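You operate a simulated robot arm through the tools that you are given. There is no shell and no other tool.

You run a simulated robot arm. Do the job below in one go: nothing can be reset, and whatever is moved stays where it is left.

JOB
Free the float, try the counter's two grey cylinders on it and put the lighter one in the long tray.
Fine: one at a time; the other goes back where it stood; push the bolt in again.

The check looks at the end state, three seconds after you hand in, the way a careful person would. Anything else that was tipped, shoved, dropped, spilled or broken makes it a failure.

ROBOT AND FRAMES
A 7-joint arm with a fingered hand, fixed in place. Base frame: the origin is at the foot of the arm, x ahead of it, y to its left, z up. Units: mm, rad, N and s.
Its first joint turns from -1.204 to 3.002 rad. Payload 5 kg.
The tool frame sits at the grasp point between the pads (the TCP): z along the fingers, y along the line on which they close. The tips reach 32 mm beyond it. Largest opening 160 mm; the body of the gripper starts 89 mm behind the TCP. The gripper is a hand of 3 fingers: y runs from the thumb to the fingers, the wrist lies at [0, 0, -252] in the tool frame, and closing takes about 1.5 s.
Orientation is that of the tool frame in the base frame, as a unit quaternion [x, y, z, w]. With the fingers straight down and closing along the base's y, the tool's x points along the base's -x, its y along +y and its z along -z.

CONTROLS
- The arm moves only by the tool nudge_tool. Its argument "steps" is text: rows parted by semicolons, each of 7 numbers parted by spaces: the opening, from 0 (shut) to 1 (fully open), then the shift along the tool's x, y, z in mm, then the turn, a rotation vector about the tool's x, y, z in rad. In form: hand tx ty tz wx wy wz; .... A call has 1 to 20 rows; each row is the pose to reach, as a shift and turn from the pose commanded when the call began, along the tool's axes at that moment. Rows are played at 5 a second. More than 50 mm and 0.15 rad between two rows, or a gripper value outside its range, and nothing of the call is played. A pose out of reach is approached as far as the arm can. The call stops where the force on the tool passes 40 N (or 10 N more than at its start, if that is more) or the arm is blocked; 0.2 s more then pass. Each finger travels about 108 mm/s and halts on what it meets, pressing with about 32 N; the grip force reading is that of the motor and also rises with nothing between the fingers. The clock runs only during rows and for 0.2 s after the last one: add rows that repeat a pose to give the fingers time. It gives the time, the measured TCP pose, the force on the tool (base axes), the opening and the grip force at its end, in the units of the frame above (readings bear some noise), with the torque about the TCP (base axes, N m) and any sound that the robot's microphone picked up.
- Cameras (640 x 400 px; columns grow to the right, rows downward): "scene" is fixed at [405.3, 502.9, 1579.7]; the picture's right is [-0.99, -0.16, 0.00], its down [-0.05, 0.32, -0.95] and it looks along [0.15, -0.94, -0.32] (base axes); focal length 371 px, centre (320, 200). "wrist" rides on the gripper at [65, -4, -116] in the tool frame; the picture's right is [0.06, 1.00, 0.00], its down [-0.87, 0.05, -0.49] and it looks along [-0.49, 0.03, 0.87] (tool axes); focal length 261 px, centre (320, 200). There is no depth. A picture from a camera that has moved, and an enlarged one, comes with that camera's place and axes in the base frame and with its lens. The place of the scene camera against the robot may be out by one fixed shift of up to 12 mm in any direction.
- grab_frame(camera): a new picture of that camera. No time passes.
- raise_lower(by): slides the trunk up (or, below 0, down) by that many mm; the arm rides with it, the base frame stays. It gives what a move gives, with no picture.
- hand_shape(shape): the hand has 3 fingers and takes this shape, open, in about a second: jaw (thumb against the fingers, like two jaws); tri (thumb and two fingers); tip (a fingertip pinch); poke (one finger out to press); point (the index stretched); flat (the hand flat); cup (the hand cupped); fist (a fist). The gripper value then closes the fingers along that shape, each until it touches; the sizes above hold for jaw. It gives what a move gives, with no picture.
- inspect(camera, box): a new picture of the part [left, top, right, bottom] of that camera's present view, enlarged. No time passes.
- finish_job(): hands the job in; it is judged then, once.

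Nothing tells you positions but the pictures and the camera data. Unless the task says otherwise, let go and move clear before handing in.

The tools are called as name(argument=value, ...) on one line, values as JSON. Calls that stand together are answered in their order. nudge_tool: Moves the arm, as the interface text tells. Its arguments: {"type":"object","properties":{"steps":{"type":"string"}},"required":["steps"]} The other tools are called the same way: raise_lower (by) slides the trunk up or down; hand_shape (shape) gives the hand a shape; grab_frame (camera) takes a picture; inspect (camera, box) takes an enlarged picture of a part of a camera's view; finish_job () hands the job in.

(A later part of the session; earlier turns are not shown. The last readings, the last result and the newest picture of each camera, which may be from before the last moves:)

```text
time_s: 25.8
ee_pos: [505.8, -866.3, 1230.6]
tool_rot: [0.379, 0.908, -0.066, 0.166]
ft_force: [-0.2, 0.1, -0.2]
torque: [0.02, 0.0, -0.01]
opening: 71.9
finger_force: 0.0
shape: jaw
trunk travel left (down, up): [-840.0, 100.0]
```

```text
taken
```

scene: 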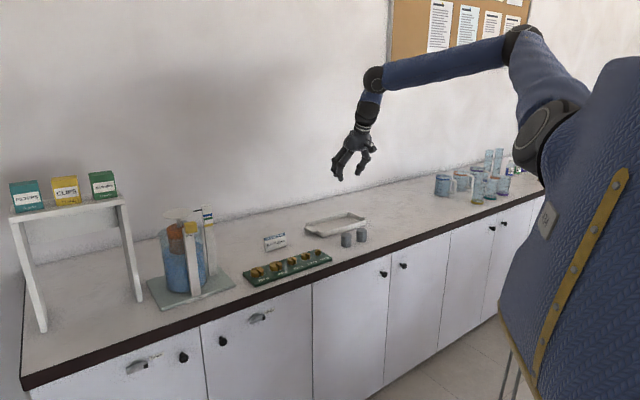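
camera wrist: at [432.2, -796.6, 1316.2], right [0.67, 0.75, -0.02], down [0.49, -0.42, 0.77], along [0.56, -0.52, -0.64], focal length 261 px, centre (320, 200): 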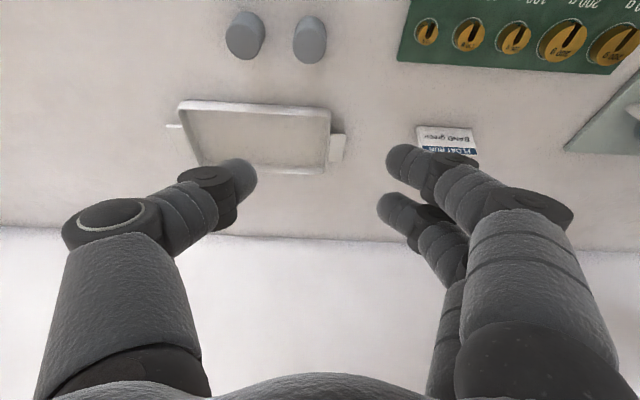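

inspect(camera="wrist", box=[160, 0, 400, 180])

inspect(camera="scene", box=[250, 200, 390, 290])

```text
2.22 times, centred on (280, 90) of wrist
camera zoom: at [432.2, -796.6, 1316.2], right [0.67, 0.75, -0.02], down [0.49, -0.42, 0.77], along [0.56, -0.52, -0.64], focal length 579 px, centre (409, 444)
```

zoom: 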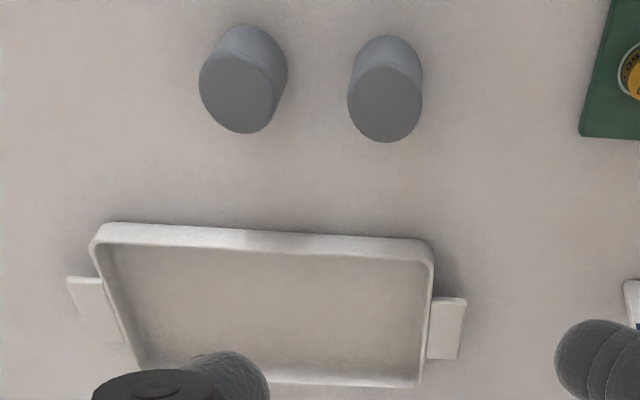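

```text
4.44 times, centred on (320, 245) of scene
camera zoom: at [405.3, 502.9, 1579.7], right [-0.99, -0.16, 0.0], down [-0.05, 0.32, -0.95], along [0.15, -0.94, -0.32], focal length 1649 px, centre (320, 0)
```

zoom: 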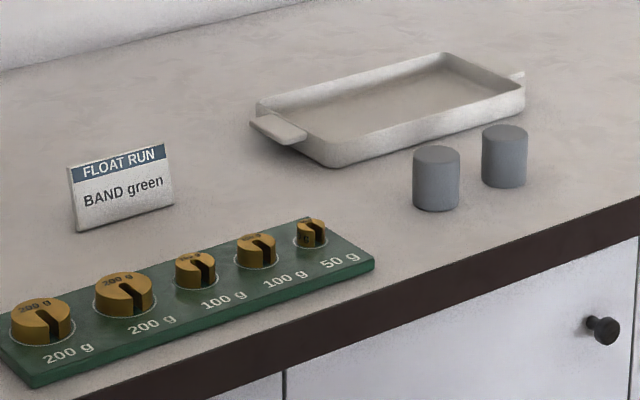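

Triangulating gives A at about (515, -898) and B at (454, -956), tops at z ≈ 950, diameter about 44 mm, height about 48 mm, counter at z ≈ 902. They stand only 84 mm apart, so I'll yaw the hand about 35° so that the thumb clears the neighbour, and centre over A.

nudge_tool(steps="0.45 -5 -3 2 0.0429 -0.0007 0.1142; 0.45 -10 -6 4 0.0858 -0.0015 0.2284; 0.45 -15 -8 6 0.1286 -0.0022 0.3426; 0.45 -20 -11 8 0.1715 -0.003 0.4568; 0.45 -23.9 -13.2 8.9 0.2144 -0.0037 0.571; 0.45 -23.9 -13.2 8.9 0.2144 -0.0037 0.571")

grab_frame(camera="wrist")

grab_frame(camera="scene")

```text
time_s: 27.2
ee_pos: [513.5, -894.0, 1231.1]
tool_rot: [0.634, 0.753, -0.112, 0.139]
ft_force: [-0.5, -0.1, 0.3]
torque: [0.01, -0.03, 0.0]
opening: 71.7
finger_force: 0.0
shape: jaw
trunk travel left (down, up): [-840.0, 100.0]
```

```text
taken
camera wrist: at [491.2, -795.1, 1316.1], right [0.97, 0.23, -0.01], down [0.16, -0.62, 0.77], along [0.17, -0.75, -0.64], focal length 261 px, centre (320, 200)
```

wrist: 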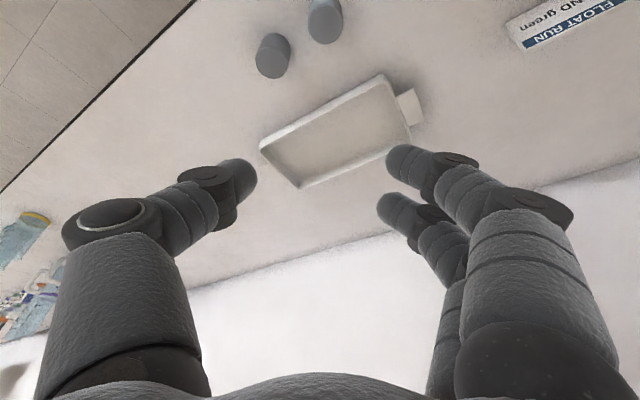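

```text
taken
```

scene: 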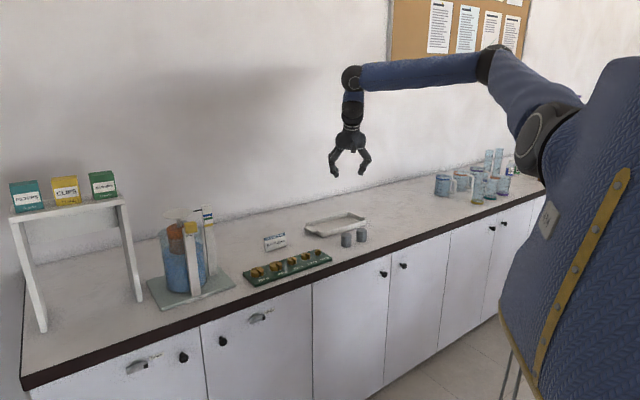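

raise_lower(by=-190)

grab_frame(camera="wrist")

grab_frame(camera="scene")

```text
time_s: 29.2
ee_pos: [512.9, -893.1, 1040.0]
tool_rot: [0.634, 0.753, -0.113, 0.139]
ft_force: [0.1, -0.9, -0.1]
torque: [-0.01, 0.01, -0.01]
opening: 71.7
finger_force: 0.1
shape: jaw
trunk travel left (down, up): [-650.0, 290.0]
```

```text
taken
camera wrist: at [491.6, -794.9, 1125.9], right [0.97, 0.23, -0.02], down [0.16, -0.62, 0.77], along [0.17, -0.75, -0.64], focal length 261 px, centre (320, 200)
```

wrist: 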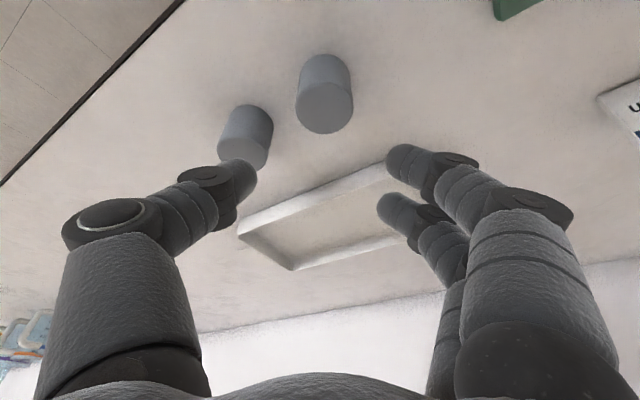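

```text
taken
```

scene: 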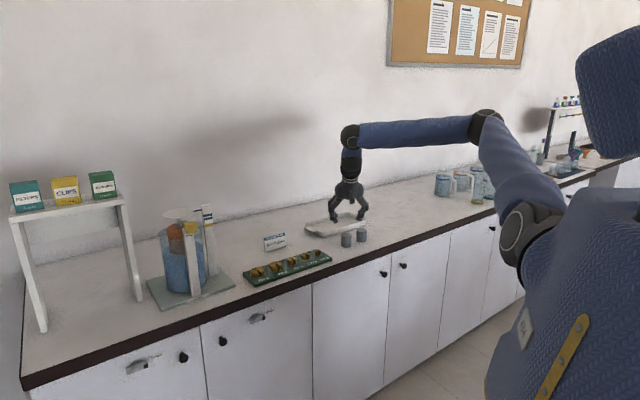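

inspect(camera="wrist", box=[200, 30, 400, 190])

inspect(camera="scene", box=[300, 150, 400, 260])

```text
2.50 times, centred on (300, 110) of wrist
camera zoom: at [491.6, -794.9, 1125.9], right [0.97, 0.23, -0.02], down [0.16, -0.62, 0.77], along [0.17, -0.75, -0.64], focal length 652 px, centre (370, 425)
```

zoom: 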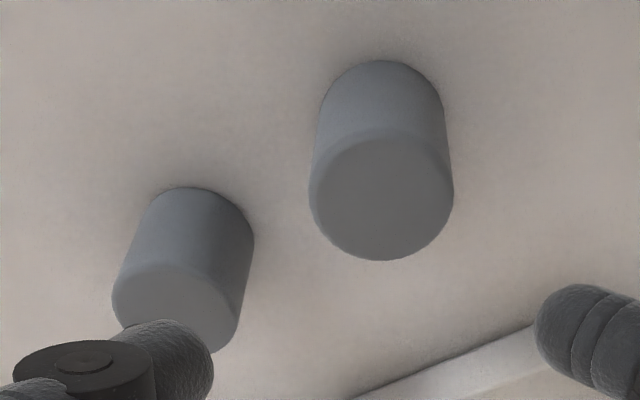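

```text
3.64 times, centred on (350, 205) of scene
camera zoom: at [405.3, 502.9, 1579.7], right [-0.99, -0.16, 0.0], down [-0.05, 0.32, -0.95], along [0.15, -0.94, -0.32], focal length 1349 px, centre (211, 182)
```

zoom: 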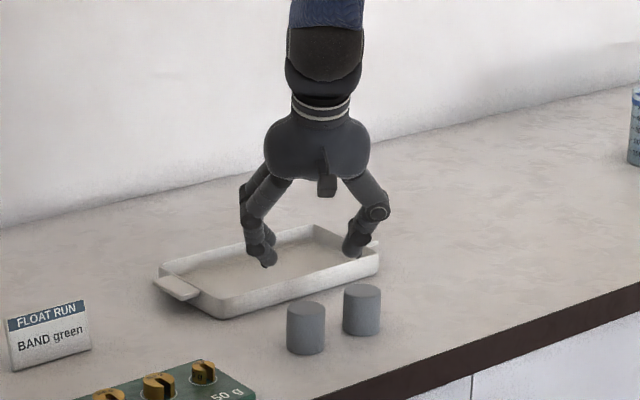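

A's top is confirmed near (515.4, -897). I'll come straight down most of the way, then look.

nudge_tool(steps="0.43 7 0.4 18 0 0 0; 0.43 14 0.8 36 0 0 0; 0.43 21 1 55 0 0 0; 0.43 21 1.2 55 0 0 0")

grab_frame(camera="wrist")

inspect(camera="scene", box=[300, 150, 400, 260])

```text
time_s: 30.2
ee_pos: [514.8, -893.4, 982.0]
tool_rot: [0.633, 0.753, -0.112, 0.139]
ft_force: [-1.2, -1.1, 0.1]
torque: [0.02, -0.03, -0.02]
opening: 69.3
finger_force: 0.1
shape: jaw
trunk travel left (down, up): [-650.0, 290.0]
```

```text
taken
camera wrist: at [492.9, -794.6, 1067.1], right [0.97, 0.23, -0.02], down [0.16, -0.62, 0.77], along [0.17, -0.75, -0.64], focal length 261 px, centre (320, 200)
```

wrist: 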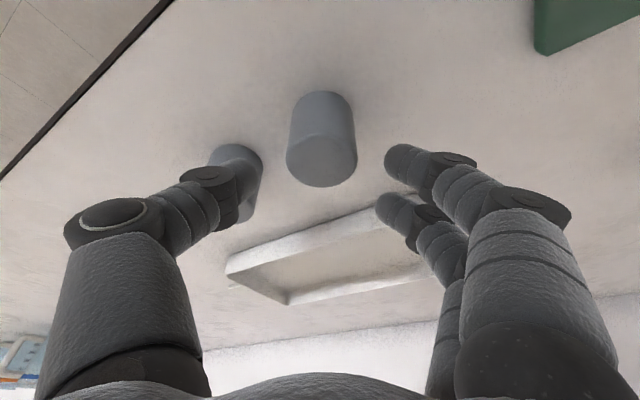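

```text
3.64 times, centred on (350, 205) of scene
camera zoom: at [405.3, 502.9, 1579.7], right [-0.99, -0.16, 0.0], down [-0.05, 0.32, -0.95], along [0.15, -0.94, -0.32], focal length 1349 px, centre (211, 182)
```

zoom: 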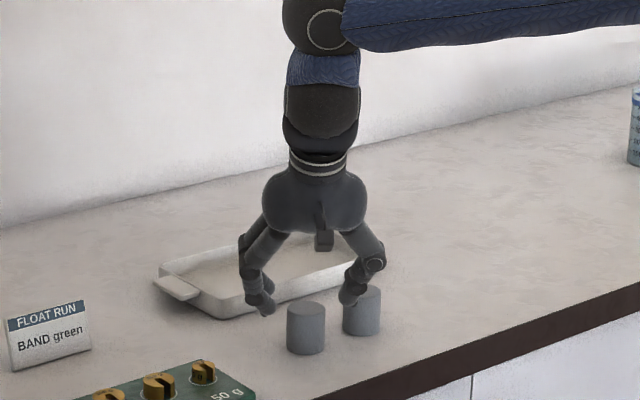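

nudge_tool(steps="0.43 4.5 0 12 0 0 0; 0.43 9 0 24 0 0 0; 0.43 13 0 35 0 0 0; 0.43 13 0 35 0 0 0")

grab_frame(camera="wrist")

inspect(camera="scene", box=[300, 150, 400, 260])

```text
time_s: 31.2
ee_pos: [514.4, -892.8, 944.2]
tool_rot: [0.634, 0.753, -0.112, 0.139]
ft_force: [-0.3, -0.4, -0.1]
torque: [0.04, -0.02, 0.02]
opening: 69.3
finger_force: 0.0
shape: jaw
trunk travel left (down, up): [-650.0, 290.0]
```

```text
taken
camera wrist: at [493.2, -794.4, 1030.3], right [0.97, 0.23, -0.02], down [0.16, -0.62, 0.77], along [0.17, -0.75, -0.64], focal length 261 px, centre (320, 200)
```

wrist: 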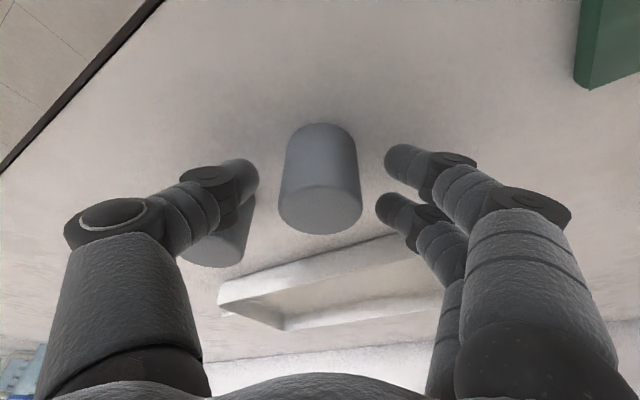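

```text
3.64 times, centred on (350, 205) of scene
camera zoom: at [405.3, 502.9, 1579.7], right [-0.99, -0.16, 0.0], down [-0.05, 0.32, -0.95], along [0.15, -0.94, -0.32], focal length 1349 px, centre (211, 182)
```

zoom: 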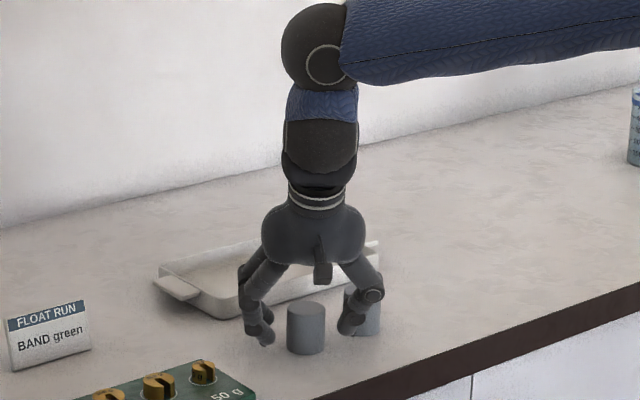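

The cylinder is centred between the fingers. I'll close gently.

nudge_tool(steps="0.4 0 0 0 0 0 0; 0.37 0 0 0 0 0 0; 0.34 0 0 0 0 0 0; 0.31 0 0 0 0 0 0; 0.28 0 0 0 0 0 0; 0.25 0 0 0 0 0 0; 0.2 0 0 0 0 0 0; 0.2 0 0 0 0 0 0; 0.2 0 0 0 0 0 0; 0.2 0 0 0 0 0 0")

grab_frame(camera="wrist")

inspect(camera="scene", box=[300, 150, 400, 260])

```text
time_s: 33.4
ee_pos: [513.9, -892.6, 944.5]
tool_rot: [0.634, 0.753, -0.112, 0.138]
ft_force: [0.0, 0.0, -2.8]
torque: [0.04, -0.01, 0.0]
opening: 32.9
finger_force: 32.0
shape: jaw
trunk travel left (down, up): [-650.0, 290.0]
```

```text
taken
camera wrist: at [493.3, -794.7, 1030.0], right [0.97, 0.23, -0.02], down [0.16, -0.62, 0.77], along [0.17, -0.75, -0.64], focal length 261 px, centre (320, 200)
```

wrist: 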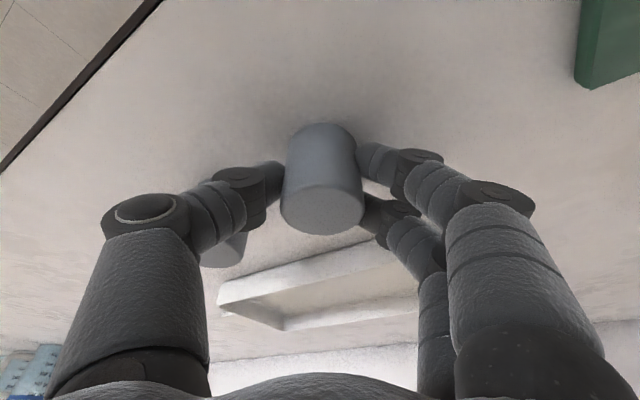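

```text
3.64 times, centred on (350, 205) of scene
camera zoom: at [405.3, 502.9, 1579.7], right [-0.99, -0.16, 0.0], down [-0.05, 0.32, -0.95], along [0.15, -0.94, -0.32], focal length 1349 px, centre (211, 182)
```

zoom: 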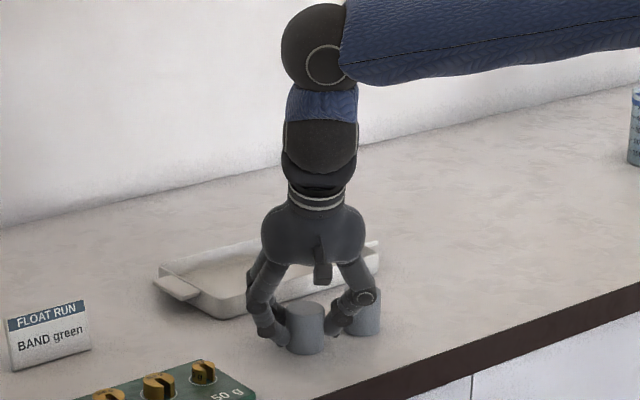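

raise_lower(by=40)

inspect(camera="scene", box=[320, 190, 380, 250])

grab_frame(camera="wrist")

```text
time_s: 34.3
ee_pos: [514.7, -893.2, 983.4]
tool_rot: [0.634, 0.753, -0.112, 0.139]
ft_force: [-0.8, -0.5, -3.4]
torque: [0.02, 0.04, -0.01]
opening: 32.7
finger_force: 31.9
shape: jaw
trunk travel left (down, up): [-690.0, 250.0]
```

```text
6.67 times, centred on (350, 220) of scene
camera zoom: at [405.3, 502.9, 1579.7], right [-0.99, -0.16, 0.0], down [-0.05, 0.32, -0.95], along [0.15, -0.94, -0.32], focal length 2473 px, centre (120, 67)
```

zoom: 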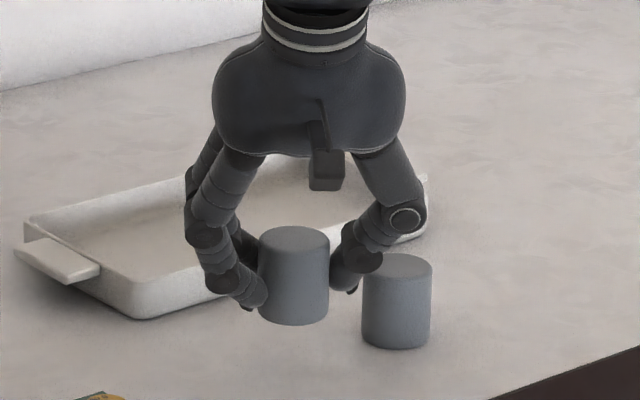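

```text
taken
camera wrist: at [493.5, -795.0, 1069.4], right [0.97, 0.23, -0.02], down [0.16, -0.62, 0.77], along [0.17, -0.75, -0.64], focal length 261 px, centre (320, 200)
```

wrist: 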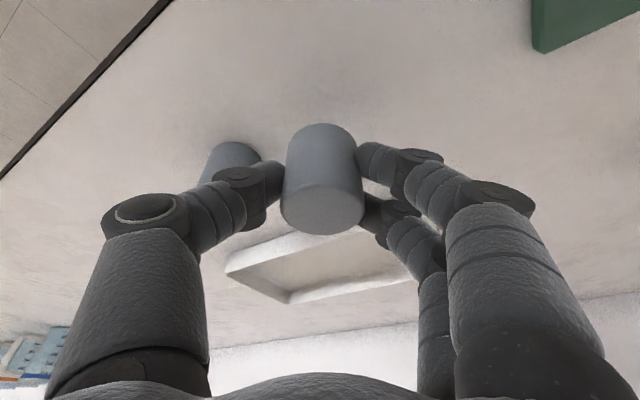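

Cylinder A is held upright, with a load of roughly 3.4 N. I'll raise it, turn the yaw back, and carry it toward the pan at a safe height.

raise_lower(by=150)

nudge_tool(steps="0.2 -7.4 0 -20 -0.0357 0.0006 -0.0952; 0.2 -15 0 -40 -0.0715 0.0012 -0.1903; 0.2 -22 0 -60 -0.1072 0.0018 -0.2855; 0.2 -30 0 -80 -0.1429 0.0025 -0.3807; 0.2 -37 0 -100 -0.1787 0.0031 -0.4758; 0.2 -44.6 0 -118.9 -0.2144 0.0037 -0.571; 0.2 -44.6 0 -118.9 -0.2144 0.0037 -0.571")

grab_frame(camera="wrist")

grab_frame(camera="scene")

```text
time_s: 36.0
ee_pos: [515.0, -893.2, 1133.5]
tool_rot: [0.634, 0.753, -0.112, 0.138]
ft_force: [-0.2, -0.8, -3.8]
torque: [0.02, -0.02, 0.03]
opening: 33.0
finger_force: 32.1
shape: jaw
trunk travel left (down, up): [-840.0, 100.0]
```

```text
time_s: 37.6
ee_pos: [515.5, -894.6, 1258.8]
tool_rot: [0.378, 0.909, -0.065, 0.165]
ft_force: [0.2, 0.9, -3.5]
torque: [0.02, 0.01, -0.01]
opening: 32.7
finger_force: 31.4
shape: jaw
trunk travel left (down, up): [-840.0, 100.0]
```

```text
taken
camera wrist: at [440.7, -826.6, 1344.8], right [0.67, 0.75, -0.02], down [0.49, -0.42, 0.77], along [0.56, -0.52, -0.64], focal length 261 px, centre (320, 200)
```

wrist: 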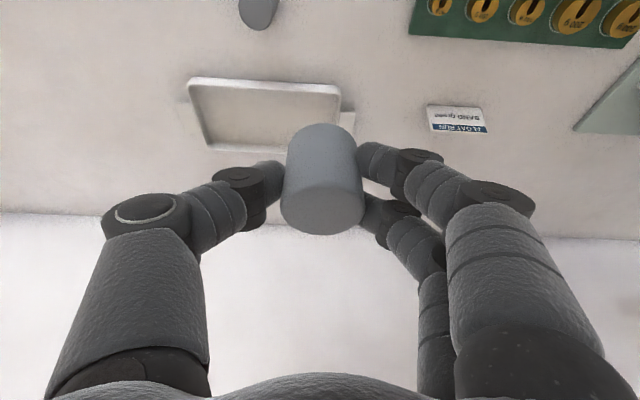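

```text
taken
```

scene: 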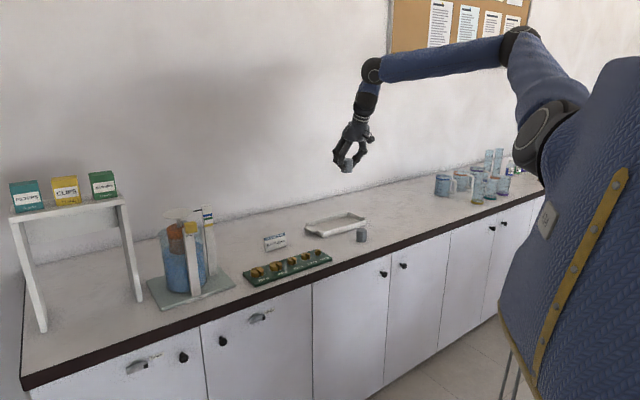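

nudge_tool(steps="0.2 -4 44.6 2 0 0 0; 0.2 -8 89.3 4 0 0 0; 0.2 -12 134 6 0 0 0; 0.2 -16 178.6 8.5 0 0 0; 0.2 -20 223 10.6 0 0 0; 0.2 -24 267.8 12.7 0 0 0; 0.2 -28 312.5 14.8 0 0 0; 0.2 -32 357 17 0 0 0; 0.2 -36.5 401.8 19 0 0 0; 0.2 -40.6 446.4 21.2 0 0 0; 0.2 -44.6 491 23.3 0 0 0; 0.2 -48.7 535.7 25.5 0 0 0; 0.2 -52.8 580.3 27.6 0 0 0; 0.2 -56.8 625 29.7 0 0 0; 0.2 -56.8 625 29.7 0 0 0")

grab_frame(camera="wrist")

inspect(camera="scene", box=[120, 100, 280, 250])

```text
time_s: 40.8
ee_pos: [1000.8, -496.6, 1257.3]
tool_rot: [0.379, 0.908, -0.065, 0.167]
ft_force: [-0.1, -0.2, -2.9]
torque: [-0.01, -0.03, 0.0]
opening: 32.2
finger_force: 32.1
shape: jaw
trunk travel left (down, up): [-840.0, 100.0]
```

```text
taken
camera wrist: at [926.1, -429.8, 1343.4], right [0.67, 0.74, -0.01], down [0.49, -0.42, 0.77], along [0.57, -0.52, -0.64], focal length 261 px, centre (320, 200)
```

wrist: 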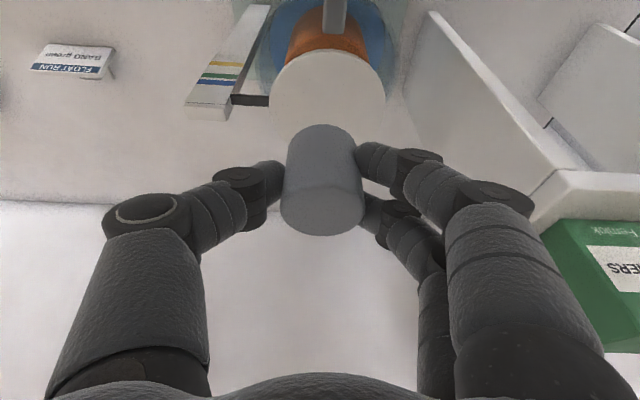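

```text
2.67 times, centred on (200, 175) of scene
camera zoom: at [405.3, 502.9, 1579.7], right [-0.99, -0.16, 0.0], down [-0.05, 0.32, -0.95], along [0.15, -0.94, -0.32], focal length 989 px, centre (640, 267)
```

zoom: 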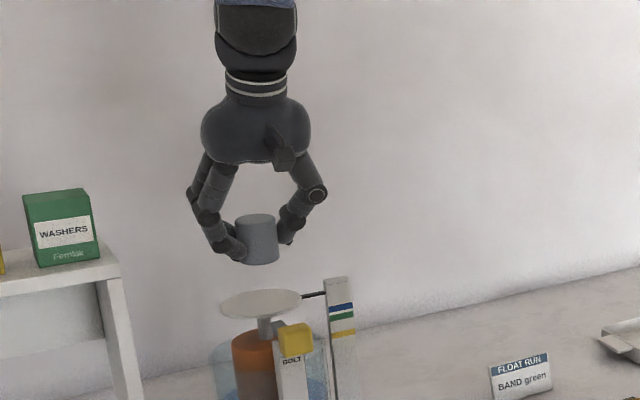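

The cylinder hangs right above the pan. I'll lower it straight down to about 1 cm above the pan and check.

nudge_tool(steps="0.2 5.5 0 14.5 0 0 0; 0.2 11 0 29 0 0 0; 0.2 16.5 0 44 0 0 0; 0.2 16.5 0 44 0 0 0")

grab_frame(camera="wrist")

inspect(camera="scene", box=[150, 160, 240, 250])

```text
time_s: 41.8
ee_pos: [1000.6, -498.6, 1210.5]
tool_rot: [0.378, 0.908, -0.066, 0.166]
ft_force: [-0.3, -0.2, -2.7]
torque: [0.01, 0.0, 0.01]
opening: 32.6
finger_force: 32.3
shape: jaw
trunk travel left (down, up): [-840.0, 100.0]
```

```text
taken
camera wrist: at [926.4, -430.1, 1296.1], right [0.67, 0.75, -0.02], down [0.49, -0.42, 0.77], along [0.56, -0.52, -0.64], focal length 261 px, centre (320, 200)
```

wrist: 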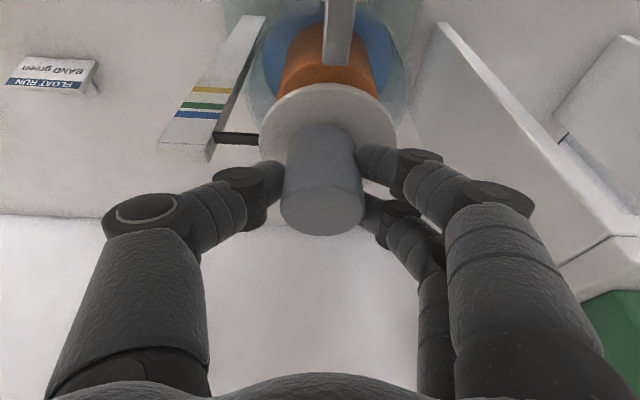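

```text
4.44 times, centred on (195, 205) of scene
camera zoom: at [405.3, 502.9, 1579.7], right [-0.99, -0.16, 0.0], down [-0.05, 0.32, -0.95], along [0.15, -0.94, -0.32], focal length 1649 px, centre (876, 178)
```

zoom: 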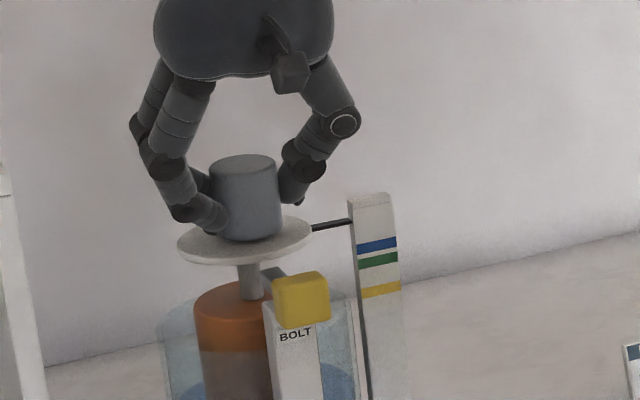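

The bottom is about 8 mm above the pan and nearly centred. I'll lower slowly so that the load passes to the float gently.

nudge_tool(steps="0.2 1 0 2.6 0 0 0; 0.2 1.8 0 4.7 0 0 0; 0.2 2.6 0 7 0 0 0; 0.2 3.3 0 8.9 0 0 0; 0.2 3.3 0 8.9 0 0 0; 0.2 3.3 0 8.9 0 0 0")

inspect(camera="scene", box=[150, 160, 240, 250])

grab_frame(camera="wrist")

```text
time_s: 43.2
ee_pos: [1003.0, -498.2, 1200.7]
tool_rot: [0.378, 0.908, -0.066, 0.167]
ft_force: [-0.7, -0.3, -1.2]
torque: [0.04, 0.04, 0.01]
opening: 32.6
finger_force: 31.7
shape: jaw
trunk travel left (down, up): [-840.0, 100.0]
```

```text
4.44 times, centred on (195, 205) of scene
camera zoom: at [405.3, 502.9, 1579.7], right [-0.99, -0.16, 0.0], down [-0.05, 0.32, -0.95], along [0.15, -0.94, -0.32], focal length 1649 px, centre (876, 178)
```

zoom: 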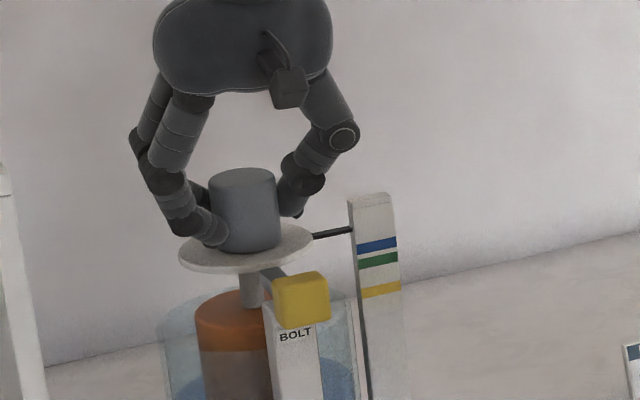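

```text
taken
camera wrist: at [928.1, -429.7, 1286.3], right [0.67, 0.75, -0.02], down [0.49, -0.42, 0.77], along [0.56, -0.52, -0.64], focal length 261 px, centre (320, 200)
```

wrist: 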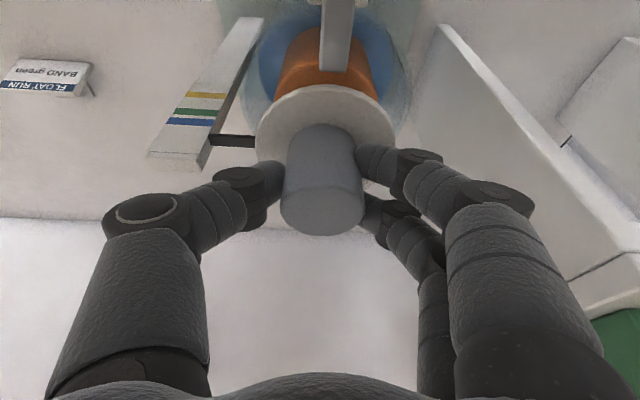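

Contact made: the float is taking part of the load. A few mm more, then release.

nudge_tool(steps="0.2 0.7 0 1.9 0 0 0; 0.2 1.4 0 3.8 0 0 0; 0.2 2.1 0 5.6 0 0 0; 0.2 2.1 0 5.6 0 0 0; 0.2 2.1 0 5.6 0 0 0")

inspect(camera="scene", box=[150, 160, 240, 250])

```text
time_s: 44.4
ee_pos: [1003.0, -498.0, 1193.4]
tool_rot: [0.379, 0.908, -0.066, 0.167]
ft_force: [0.3, -0.7, -2.0]
torque: [-0.03, 0.05, -0.01]
opening: 32.6
finger_force: 31.7
shape: jaw
trunk travel left (down, up): [-840.0, 100.0]
```

```text
4.44 times, centred on (195, 205) of scene
camera zoom: at [405.3, 502.9, 1579.7], right [-0.99, -0.16, 0.0], down [-0.05, 0.32, -0.95], along [0.15, -0.94, -0.32], focal length 1649 px, centre (876, 178)
```

zoom: 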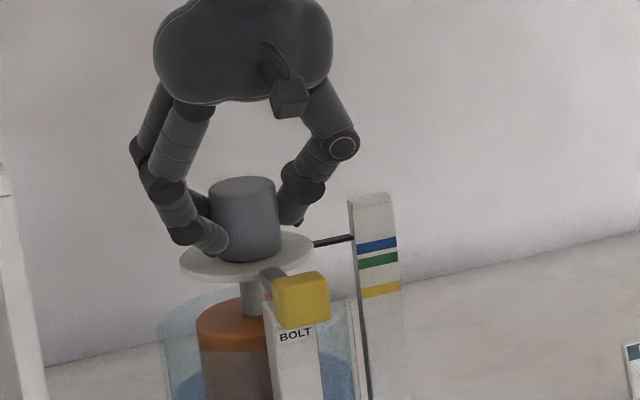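

inspect(camera="scene", box=[175, 195, 235, 235])

inspect(camera="wrist", box=[220, 0, 420, 160])

```text
10.00 times, centred on (205, 215) of scene
camera zoom: at [405.3, 502.9, 1579.7], right [-0.99, -0.16, 0.0], down [-0.05, 0.32, -0.95], along [0.15, -0.94, -0.32], focal length 3710 px, centre (1470, 50)
```

zoom: 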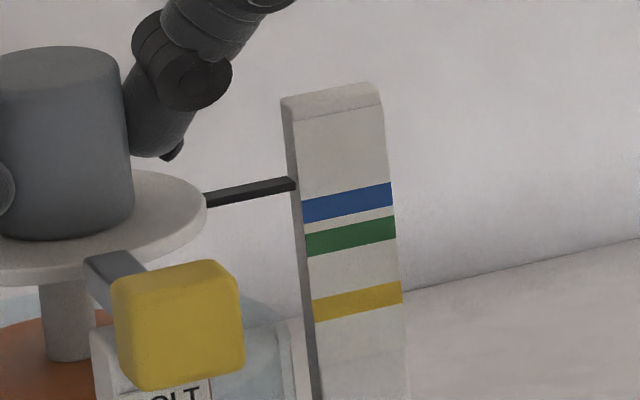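

```text
2.50 times, centred on (320, 80) of wrist
camera zoom: at [928.6, -429.4, 1280.1], right [0.67, 0.75, -0.02], down [0.49, -0.42, 0.77], along [0.56, -0.52, -0.64], focal length 652 px, centre (320, 500)
```

zoom: 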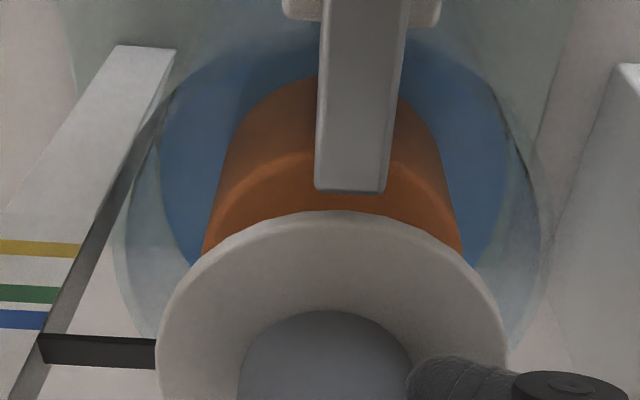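

The retracted bolt bar stops short of the pan's rim, so the pan sinks freely. I'll release the cylinder now.

nudge_tool(steps="0.22 0 0 0 0 0 0; 0.25 0 0 0 0 0 0; 0.28 0 0 0 0 0 0; 0.31 0 0 0 0 0 0; 0.35 0 0 0 0 0 0; 0.4 0 0 0 0 0 0; 0.43 0 0 0 0 0 0; 0.43 0 0 0 0 0 0; 0.43 0 0 0 0 0 0; 0.43 0 0 0 0 0 0")

inspect(camera="scene", box=[150, 160, 240, 250])

grab_frame(camera="wrist")

```text
time_s: 46.6
ee_pos: [1003.8, -497.2, 1194.2]
tool_rot: [0.377, 0.909, -0.066, 0.167]
ft_force: [-0.6, 0.6, 0.1]
torque: [-0.02, 0.0, 0.0]
opening: 68.4
finger_force: 0.0
shape: jaw
trunk travel left (down, up): [-840.0, 100.0]
```

```text
4.44 times, centred on (195, 205) of scene
camera zoom: at [405.3, 502.9, 1579.7], right [-0.99, -0.16, 0.0], down [-0.05, 0.32, -0.95], along [0.15, -0.94, -0.32], focal length 1649 px, centre (876, 178)
```

zoom: 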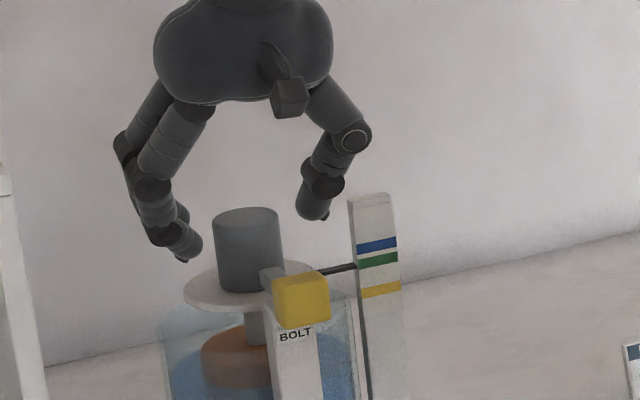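

```text
taken
camera wrist: at [928.4, -429.3, 1280.3], right [0.67, 0.75, -0.02], down [0.49, -0.42, 0.77], along [0.56, -0.52, -0.64], focal length 261 px, centre (320, 200)
```

wrist: 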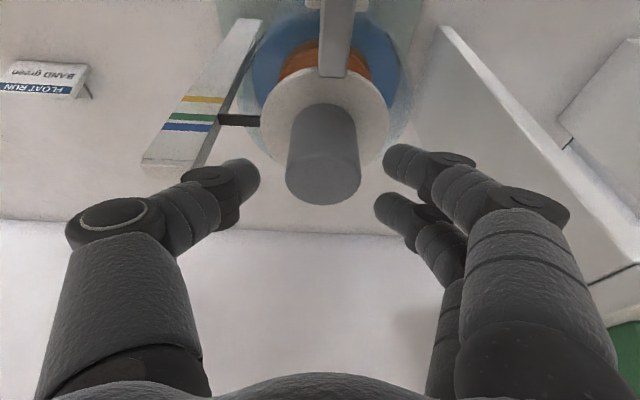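

The cylinder stands on the pan and the float has sunk until the pointer is near the green band. I'll wait a moment for it to settle and read it.

nudge_tool(steps="0.43 0 0 0 0 0 0; 0.43 0 0 0 0 0 0; 0.43 0 0 0 0 0 0; 0.43 0 0 0 0 0 0; 0.43 0 0 0 0 0 0; 0.43 0 0 0 0 0 0; 0.43 0 0 0 0 0 0")

inspect(camera="scene", box=[175, 195, 235, 235])

inspect(camera="wrist", box=[130, 20, 430, 210])

```text
time_s: 48.2
ee_pos: [1004.2, -497.0, 1194.0]
tool_rot: [0.378, 0.908, -0.066, 0.166]
ft_force: [0.6, -0.2, -0.4]
torque: [-0.01, -0.01, 0.01]
opening: 68.2
finger_force: 0.1
shape: jaw
trunk travel left (down, up): [-840.0, 100.0]
```

```text
10.00 times, centred on (205, 215) of scene
camera zoom: at [405.3, 502.9, 1579.7], right [-0.99, -0.16, 0.0], down [-0.05, 0.32, -0.95], along [0.15, -0.94, -0.32], focal length 3710 px, centre (1470, 50)
```

zoom: 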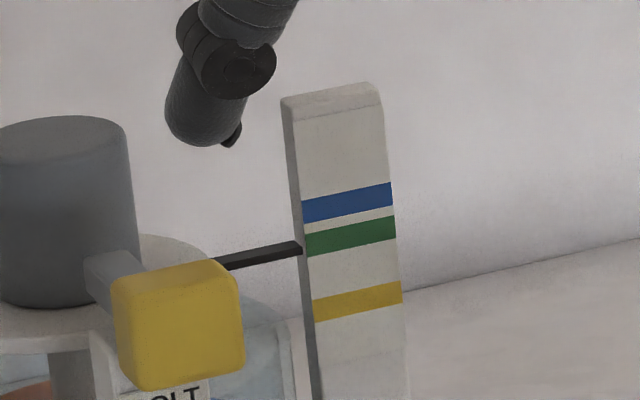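

```text
2.11 times, centred on (280, 115) of wrist
camera zoom: at [928.4, -429.3, 1280.3], right [0.67, 0.75, -0.02], down [0.49, -0.42, 0.77], along [0.56, -0.52, -0.64], focal length 549 px, centre (404, 379)
```

zoom: 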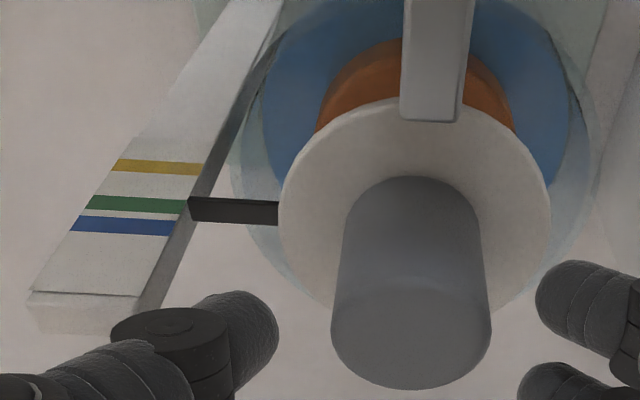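

The pointer with cylinder A reads at the lower edge of the green band (about 34 mm of sink). Next I'll lower the open hand the same amount around A and take it off.

nudge_tool(steps="0.43 2.8 0.5 7.5 0 0 0; 0.43 5.6 1 15 0 0 0; 0.43 8.4 1.5 22.5 0 0 0; 0.43 8.4 1.5 22.5 0 0 0")

grab_frame(camera="wrist")

inspect(camera="scene", box=[150, 160, 240, 250])

```text
time_s: 49.2
ee_pos: [1004.1, -496.0, 1170.5]
tool_rot: [0.378, 0.908, -0.066, 0.166]
ft_force: [0.3, -1.0, -0.4]
torque: [0.0, 0.01, 0.01]
opening: 68.0
finger_force: 0.2
shape: jaw
trunk travel left (down, up): [-840.0, 100.0]
```

```text
taken
camera wrist: at [929.3, -427.2, 1257.1], right [0.67, 0.75, -0.02], down [0.49, -0.42, 0.77], along [0.56, -0.52, -0.64], focal length 261 px, centre (320, 200)
```

wrist: 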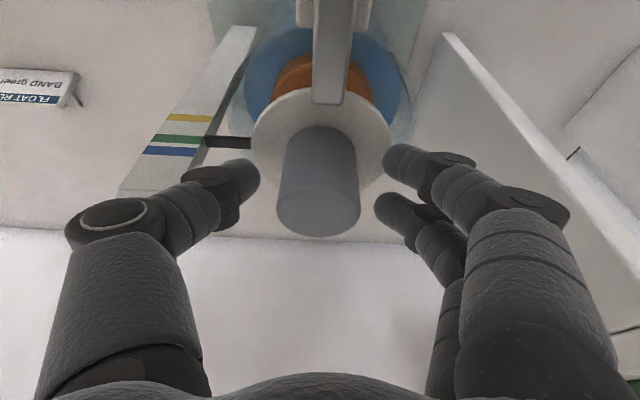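

```text
4.44 times, centred on (195, 205) of scene
camera zoom: at [405.3, 502.9, 1579.7], right [-0.99, -0.16, 0.0], down [-0.05, 0.32, -0.95], along [0.15, -0.94, -0.32], focal length 1649 px, centre (876, 178)
```

zoom: 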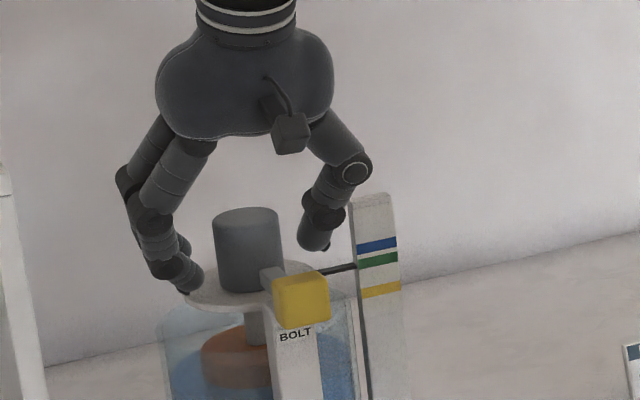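

nudge_tool(steps="0.4 0 0 0 0 0 0; 0.37 0 0 0 0 0 0; 0.34 0 0 0 0 0 0; 0.31 0 0 0 0 0 0; 0.28 0 0 0 0 0 0; 0.25 0 0 0 0 0 0; 0.2 0 0 0 0 0 0; 0.2 0 0 0 0 0 0; 0.2 0 0 0 0 0 0; 0.2 0 0 0 0 0 0")

grab_frame(camera="wrist")

inspect(camera="scene", box=[150, 160, 240, 250])

```text
time_s: 51.4
ee_pos: [1003.9, -495.0, 1171.4]
tool_rot: [0.379, 0.908, -0.066, 0.167]
ft_force: [0.3, -0.6, -0.1]
torque: [0.05, 0.01, 0.0]
opening: 33.4
finger_force: 32.0
shape: jaw
trunk travel left (down, up): [-840.0, 100.0]
```

```text
taken
camera wrist: at [929.4, -427.1, 1257.1], right [0.67, 0.75, -0.02], down [0.49, -0.42, 0.77], along [0.56, -0.52, -0.64], focal length 261 px, centre (320, 200)
```

wrist: 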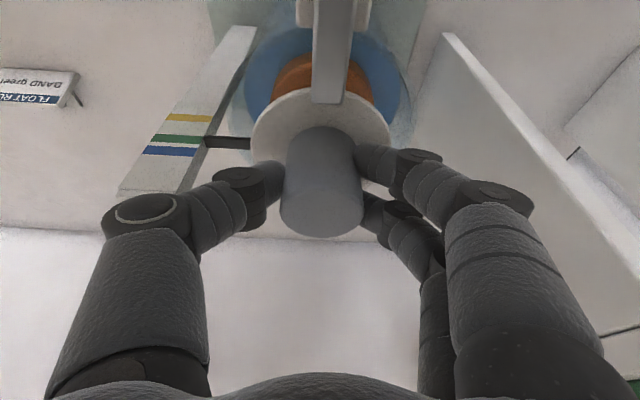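

```text
4.44 times, centred on (195, 205) of scene
camera zoom: at [405.3, 502.9, 1579.7], right [-0.99, -0.16, 0.0], down [-0.05, 0.32, -0.95], along [0.15, -0.94, -0.32], focal length 1649 px, centre (876, 178)
```

zoom: 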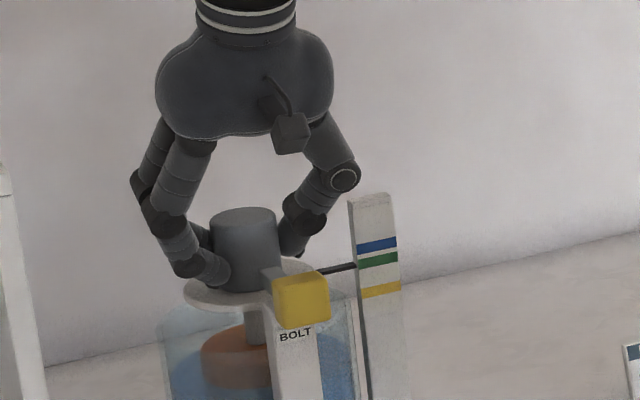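

Gripped. I'll lift straight up slowly so the float follows, then look.

nudge_tool(steps="0.2 -2 0 -5 0 0 0; 0.2 -4 0 -10 0 0 0; 0.2 -6 0 -16 0 0 0; 0.2 -8 0 -22 0 0 0; 0.2 -10.5 0 -28 0 0 0; 0.2 -13 0 -35 0 0 0; 0.2 -18 0 -48 0 0 0; 0.2 -25 0 -67 0 0 0; 0.2 -32 0 -86 0 0 0; 0.2 -32 0 -86 0 0 0")

inspect(camera="scene", box=[150, 160, 240, 250])

grab_frame(camera="wrist")

```text
time_s: 53.6
ee_pos: [1004.6, -496.6, 1264.0]
tool_rot: [0.379, 0.908, -0.066, 0.166]
ft_force: [0.1, 0.4, -3.6]
torque: [0.01, 0.05, 0.0]
opening: 33.4
finger_force: 32.1
shape: jaw
trunk travel left (down, up): [-840.0, 100.0]
```

```text
4.44 times, centred on (195, 205) of scene
camera zoom: at [405.3, 502.9, 1579.7], right [-0.99, -0.16, 0.0], down [-0.05, 0.32, -0.95], along [0.15, -0.94, -0.32], focal length 1649 px, centre (876, 178)
```

zoom: 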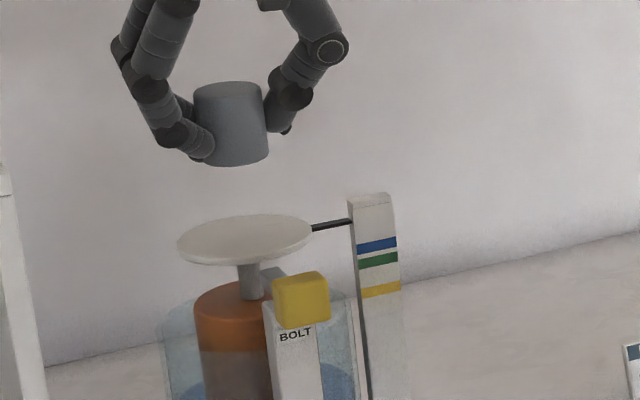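

```text
taken
camera wrist: at [929.3, -428.3, 1349.3], right [0.67, 0.75, -0.02], down [0.49, -0.42, 0.77], along [0.56, -0.52, -0.64], focal length 261 px, centre (320, 200)
```

wrist: 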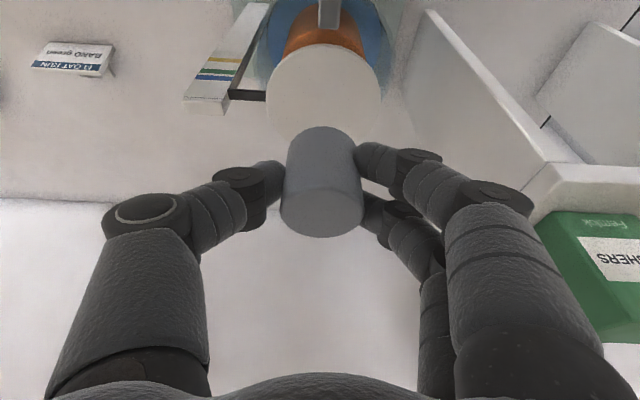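

The float rose back to its empty mark, and A weighs about 3.6 N in the hand. I'll carry A back to its own spot before trying B.

nudge_tool(steps="0.2 4.3 -44.8 -1.5 0 0 0; 0.2 8.6 -89.6 -3 0 0 0; 0.2 12.9 -134.5 -4.6 0 0 0; 0.2 17.1 -179.3 -6 0 0 0; 0.2 21.4 -224 -7.6 0 0 0; 0.2 25.7 -269 -9 0 0 0; 0.2 30 -313.8 -10.6 0 0 0; 0.2 34.3 -358.6 -12 0 0 0; 0.2 38.6 -403.4 -13.7 0 0 0; 0.2 42.9 -448 -15.2 0 0 0; 0.2 47 -493 -16.7 0 0 0; 0.2 51.4 -537.9 -18.3 0 0 0; 0.2 55.7 -582.7 -19.8 0 0 0; 0.2 60 -627.5 -21.3 0 0 0; 0.2 60 -627.5 -21.3 0 0 0")

nudge_tool(steps="0.2 7.4 0 20 0.0357 -0.0006 0.0952; 0.2 15 0 40 0.0715 -0.0012 0.1903; 0.2 22 0 60 0.1072 -0.0018 0.2855; 0.2 30 0 80 0.1429 -0.0025 0.3807; 0.2 37 0 100 0.1787 -0.0031 0.4758; 0.2 44.6 0 118.9 0.2144 -0.0037 0.571; 0.2 44.6 0 118.9 0.2144 -0.0037 0.571")

grab_frame(camera="wrist")

grab_frame(camera="scene")

```text
time_s: 56.8
ee_pos: [513.1, -895.6, 1256.6]
tool_rot: [0.379, 0.908, -0.065, 0.166]
ft_force: [0.2, -1.0, -2.7]
torque: [-0.01, 0.09, -0.01]
opening: 32.7
finger_force: 32.1
shape: jaw
trunk travel left (down, up): [-840.0, 100.0]
```

```text
time_s: 58.4
ee_pos: [515.0, -893.8, 1133.4]
tool_rot: [0.634, 0.752, -0.113, 0.14]
ft_force: [0.1, 0.3, -2.6]
torque: [0.03, 0.0, -0.01]
opening: 33.0
finger_force: 31.6
shape: jaw
trunk travel left (down, up): [-840.0, 100.0]
```

```text
taken
camera wrist: at [491.7, -795.2, 1218.1], right [0.97, 0.23, -0.01], down [0.16, -0.62, 0.77], along [0.17, -0.75, -0.64], focal length 261 px, centre (320, 200)
```

wrist: 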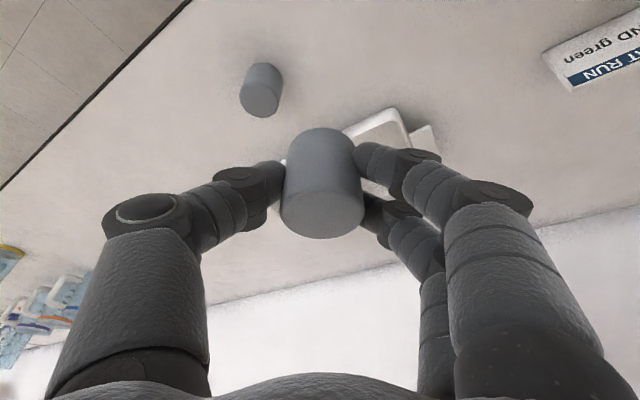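

```text
taken
```

scene: 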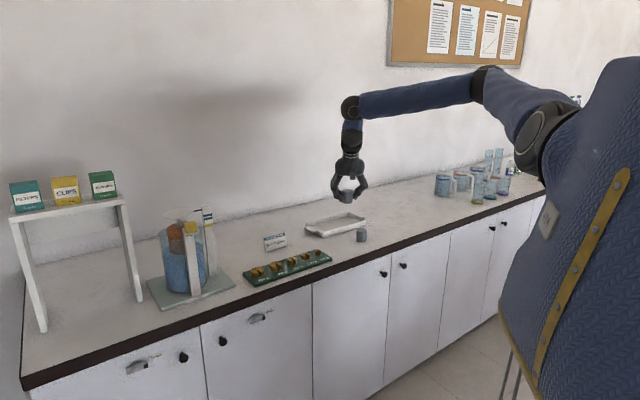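

raise_lower(by=-165)

grab_frame(camera="wrist")

inspect(camera="scene", box=[300, 150, 400, 260])

```text
time_s: 60.3
ee_pos: [514.6, -894.2, 966.5]
tool_rot: [0.633, 0.753, -0.112, 0.138]
ft_force: [-0.7, -0.4, -2.6]
torque: [0.02, 0.03, 0.03]
opening: 32.8
finger_force: 31.6
shape: jaw
trunk travel left (down, up): [-675.0, 265.0]
```

```text
taken
camera wrist: at [492.0, -795.4, 1052.8], right [0.97, 0.23, -0.02], down [0.16, -0.62, 0.77], along [0.17, -0.75, -0.64], focal length 261 px, centre (320, 200)
```

wrist: 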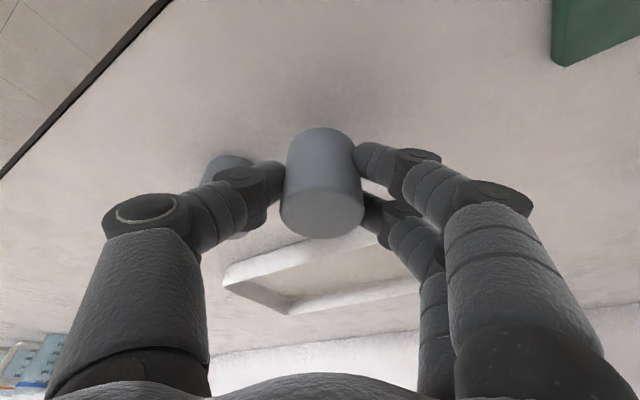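

```text
3.64 times, centred on (350, 205) of scene
camera zoom: at [405.3, 502.9, 1579.7], right [-0.99, -0.16, 0.0], down [-0.05, 0.32, -0.95], along [0.15, -0.94, -0.32], focal length 1349 px, centre (211, 182)
```

zoom: 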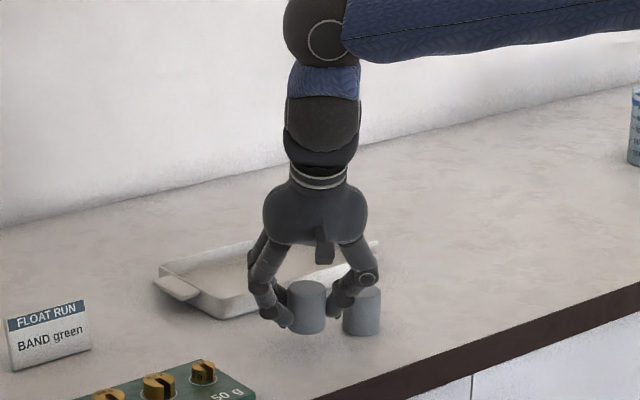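

nudge_tool(steps="0.2 2.7 -0.6 6.2 0 0 0; 0.2 5.4 -1.2 12.5 0 0 0; 0.2 8 -1.7 18.7 0 0 0; 0.2 8 -1.7 18.7 0 0 0")

inspect(camera="scene", box=[320, 190, 380, 250])

```text
time_s: 61.3
ee_pos: [511.7, -893.7, 945.9]
tool_rot: [0.633, 0.753, -0.111, 0.138]
ft_force: [0.2, 0.2, -2.7]
torque: [0.05, -0.02, -0.01]
opening: 32.8
finger_force: 32.0
shape: jaw
trunk travel left (down, up): [-675.0, 265.0]
```

```text
6.67 times, centred on (350, 220) of scene
camera zoom: at [405.3, 502.9, 1579.7], right [-0.99, -0.16, 0.0], down [-0.05, 0.32, -0.95], along [0.15, -0.94, -0.32], focal length 2473 px, centre (120, 67)
```

zoom: 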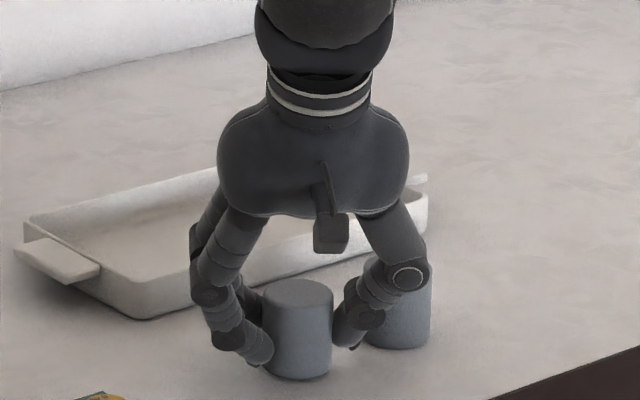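

nudge_tool(steps="0.2 0.35 0 0.95 0 0 0; 0.2 0.7 0 1.9 0 0 0; 0.2 0.9 0 2.4 0 0 0; 0.2 0.9 0 2.4 0 0 0")

```text
time_s: 62.3
ee_pos: [511.5, -893.5, 944.1]
tool_rot: [0.633, 0.753, -0.112, 0.138]
ft_force: [-0.5, 0.4, -2.4]
torque: [-0.03, 0.02, -0.02]
opening: 32.6
finger_force: 32.3
shape: jaw
trunk travel left (down, up): [-675.0, 265.0]
```

nudge_tool(steps="0.2 0.3 0 0.8 0 0 0; 0.2 0.6 0 1.6 0 0 0; 0.2 0.6 0 1.6 0 0 0")

inspect(camera="scene", box=[320, 190, 380, 250])

```text
time_s: 63.1
ee_pos: [511.0, -893.7, 943.4]
tool_rot: [0.634, 0.752, -0.113, 0.139]
ft_force: [-0.8, -2.5, 2.3]
torque: [0.0, 0.0, 0.0]
opening: 32.7
finger_force: 31.8
shape: jaw
trunk travel left (down, up): [-675.0, 265.0]
```

```text
6.67 times, centred on (350, 220) of scene
camera zoom: at [405.3, 502.9, 1579.7], right [-0.99, -0.16, 0.0], down [-0.05, 0.32, -0.95], along [0.15, -0.94, -0.32], focal length 2473 px, centre (120, 67)
```

zoom: 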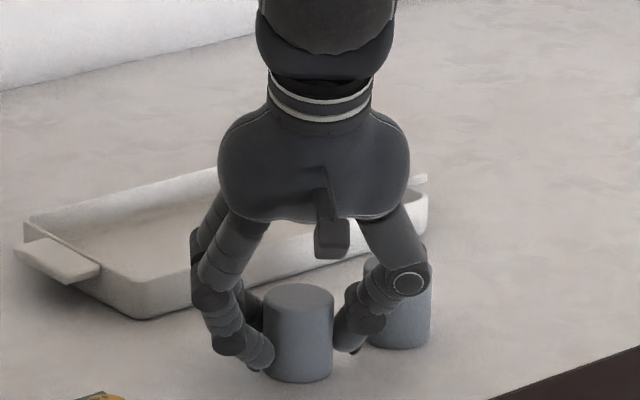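

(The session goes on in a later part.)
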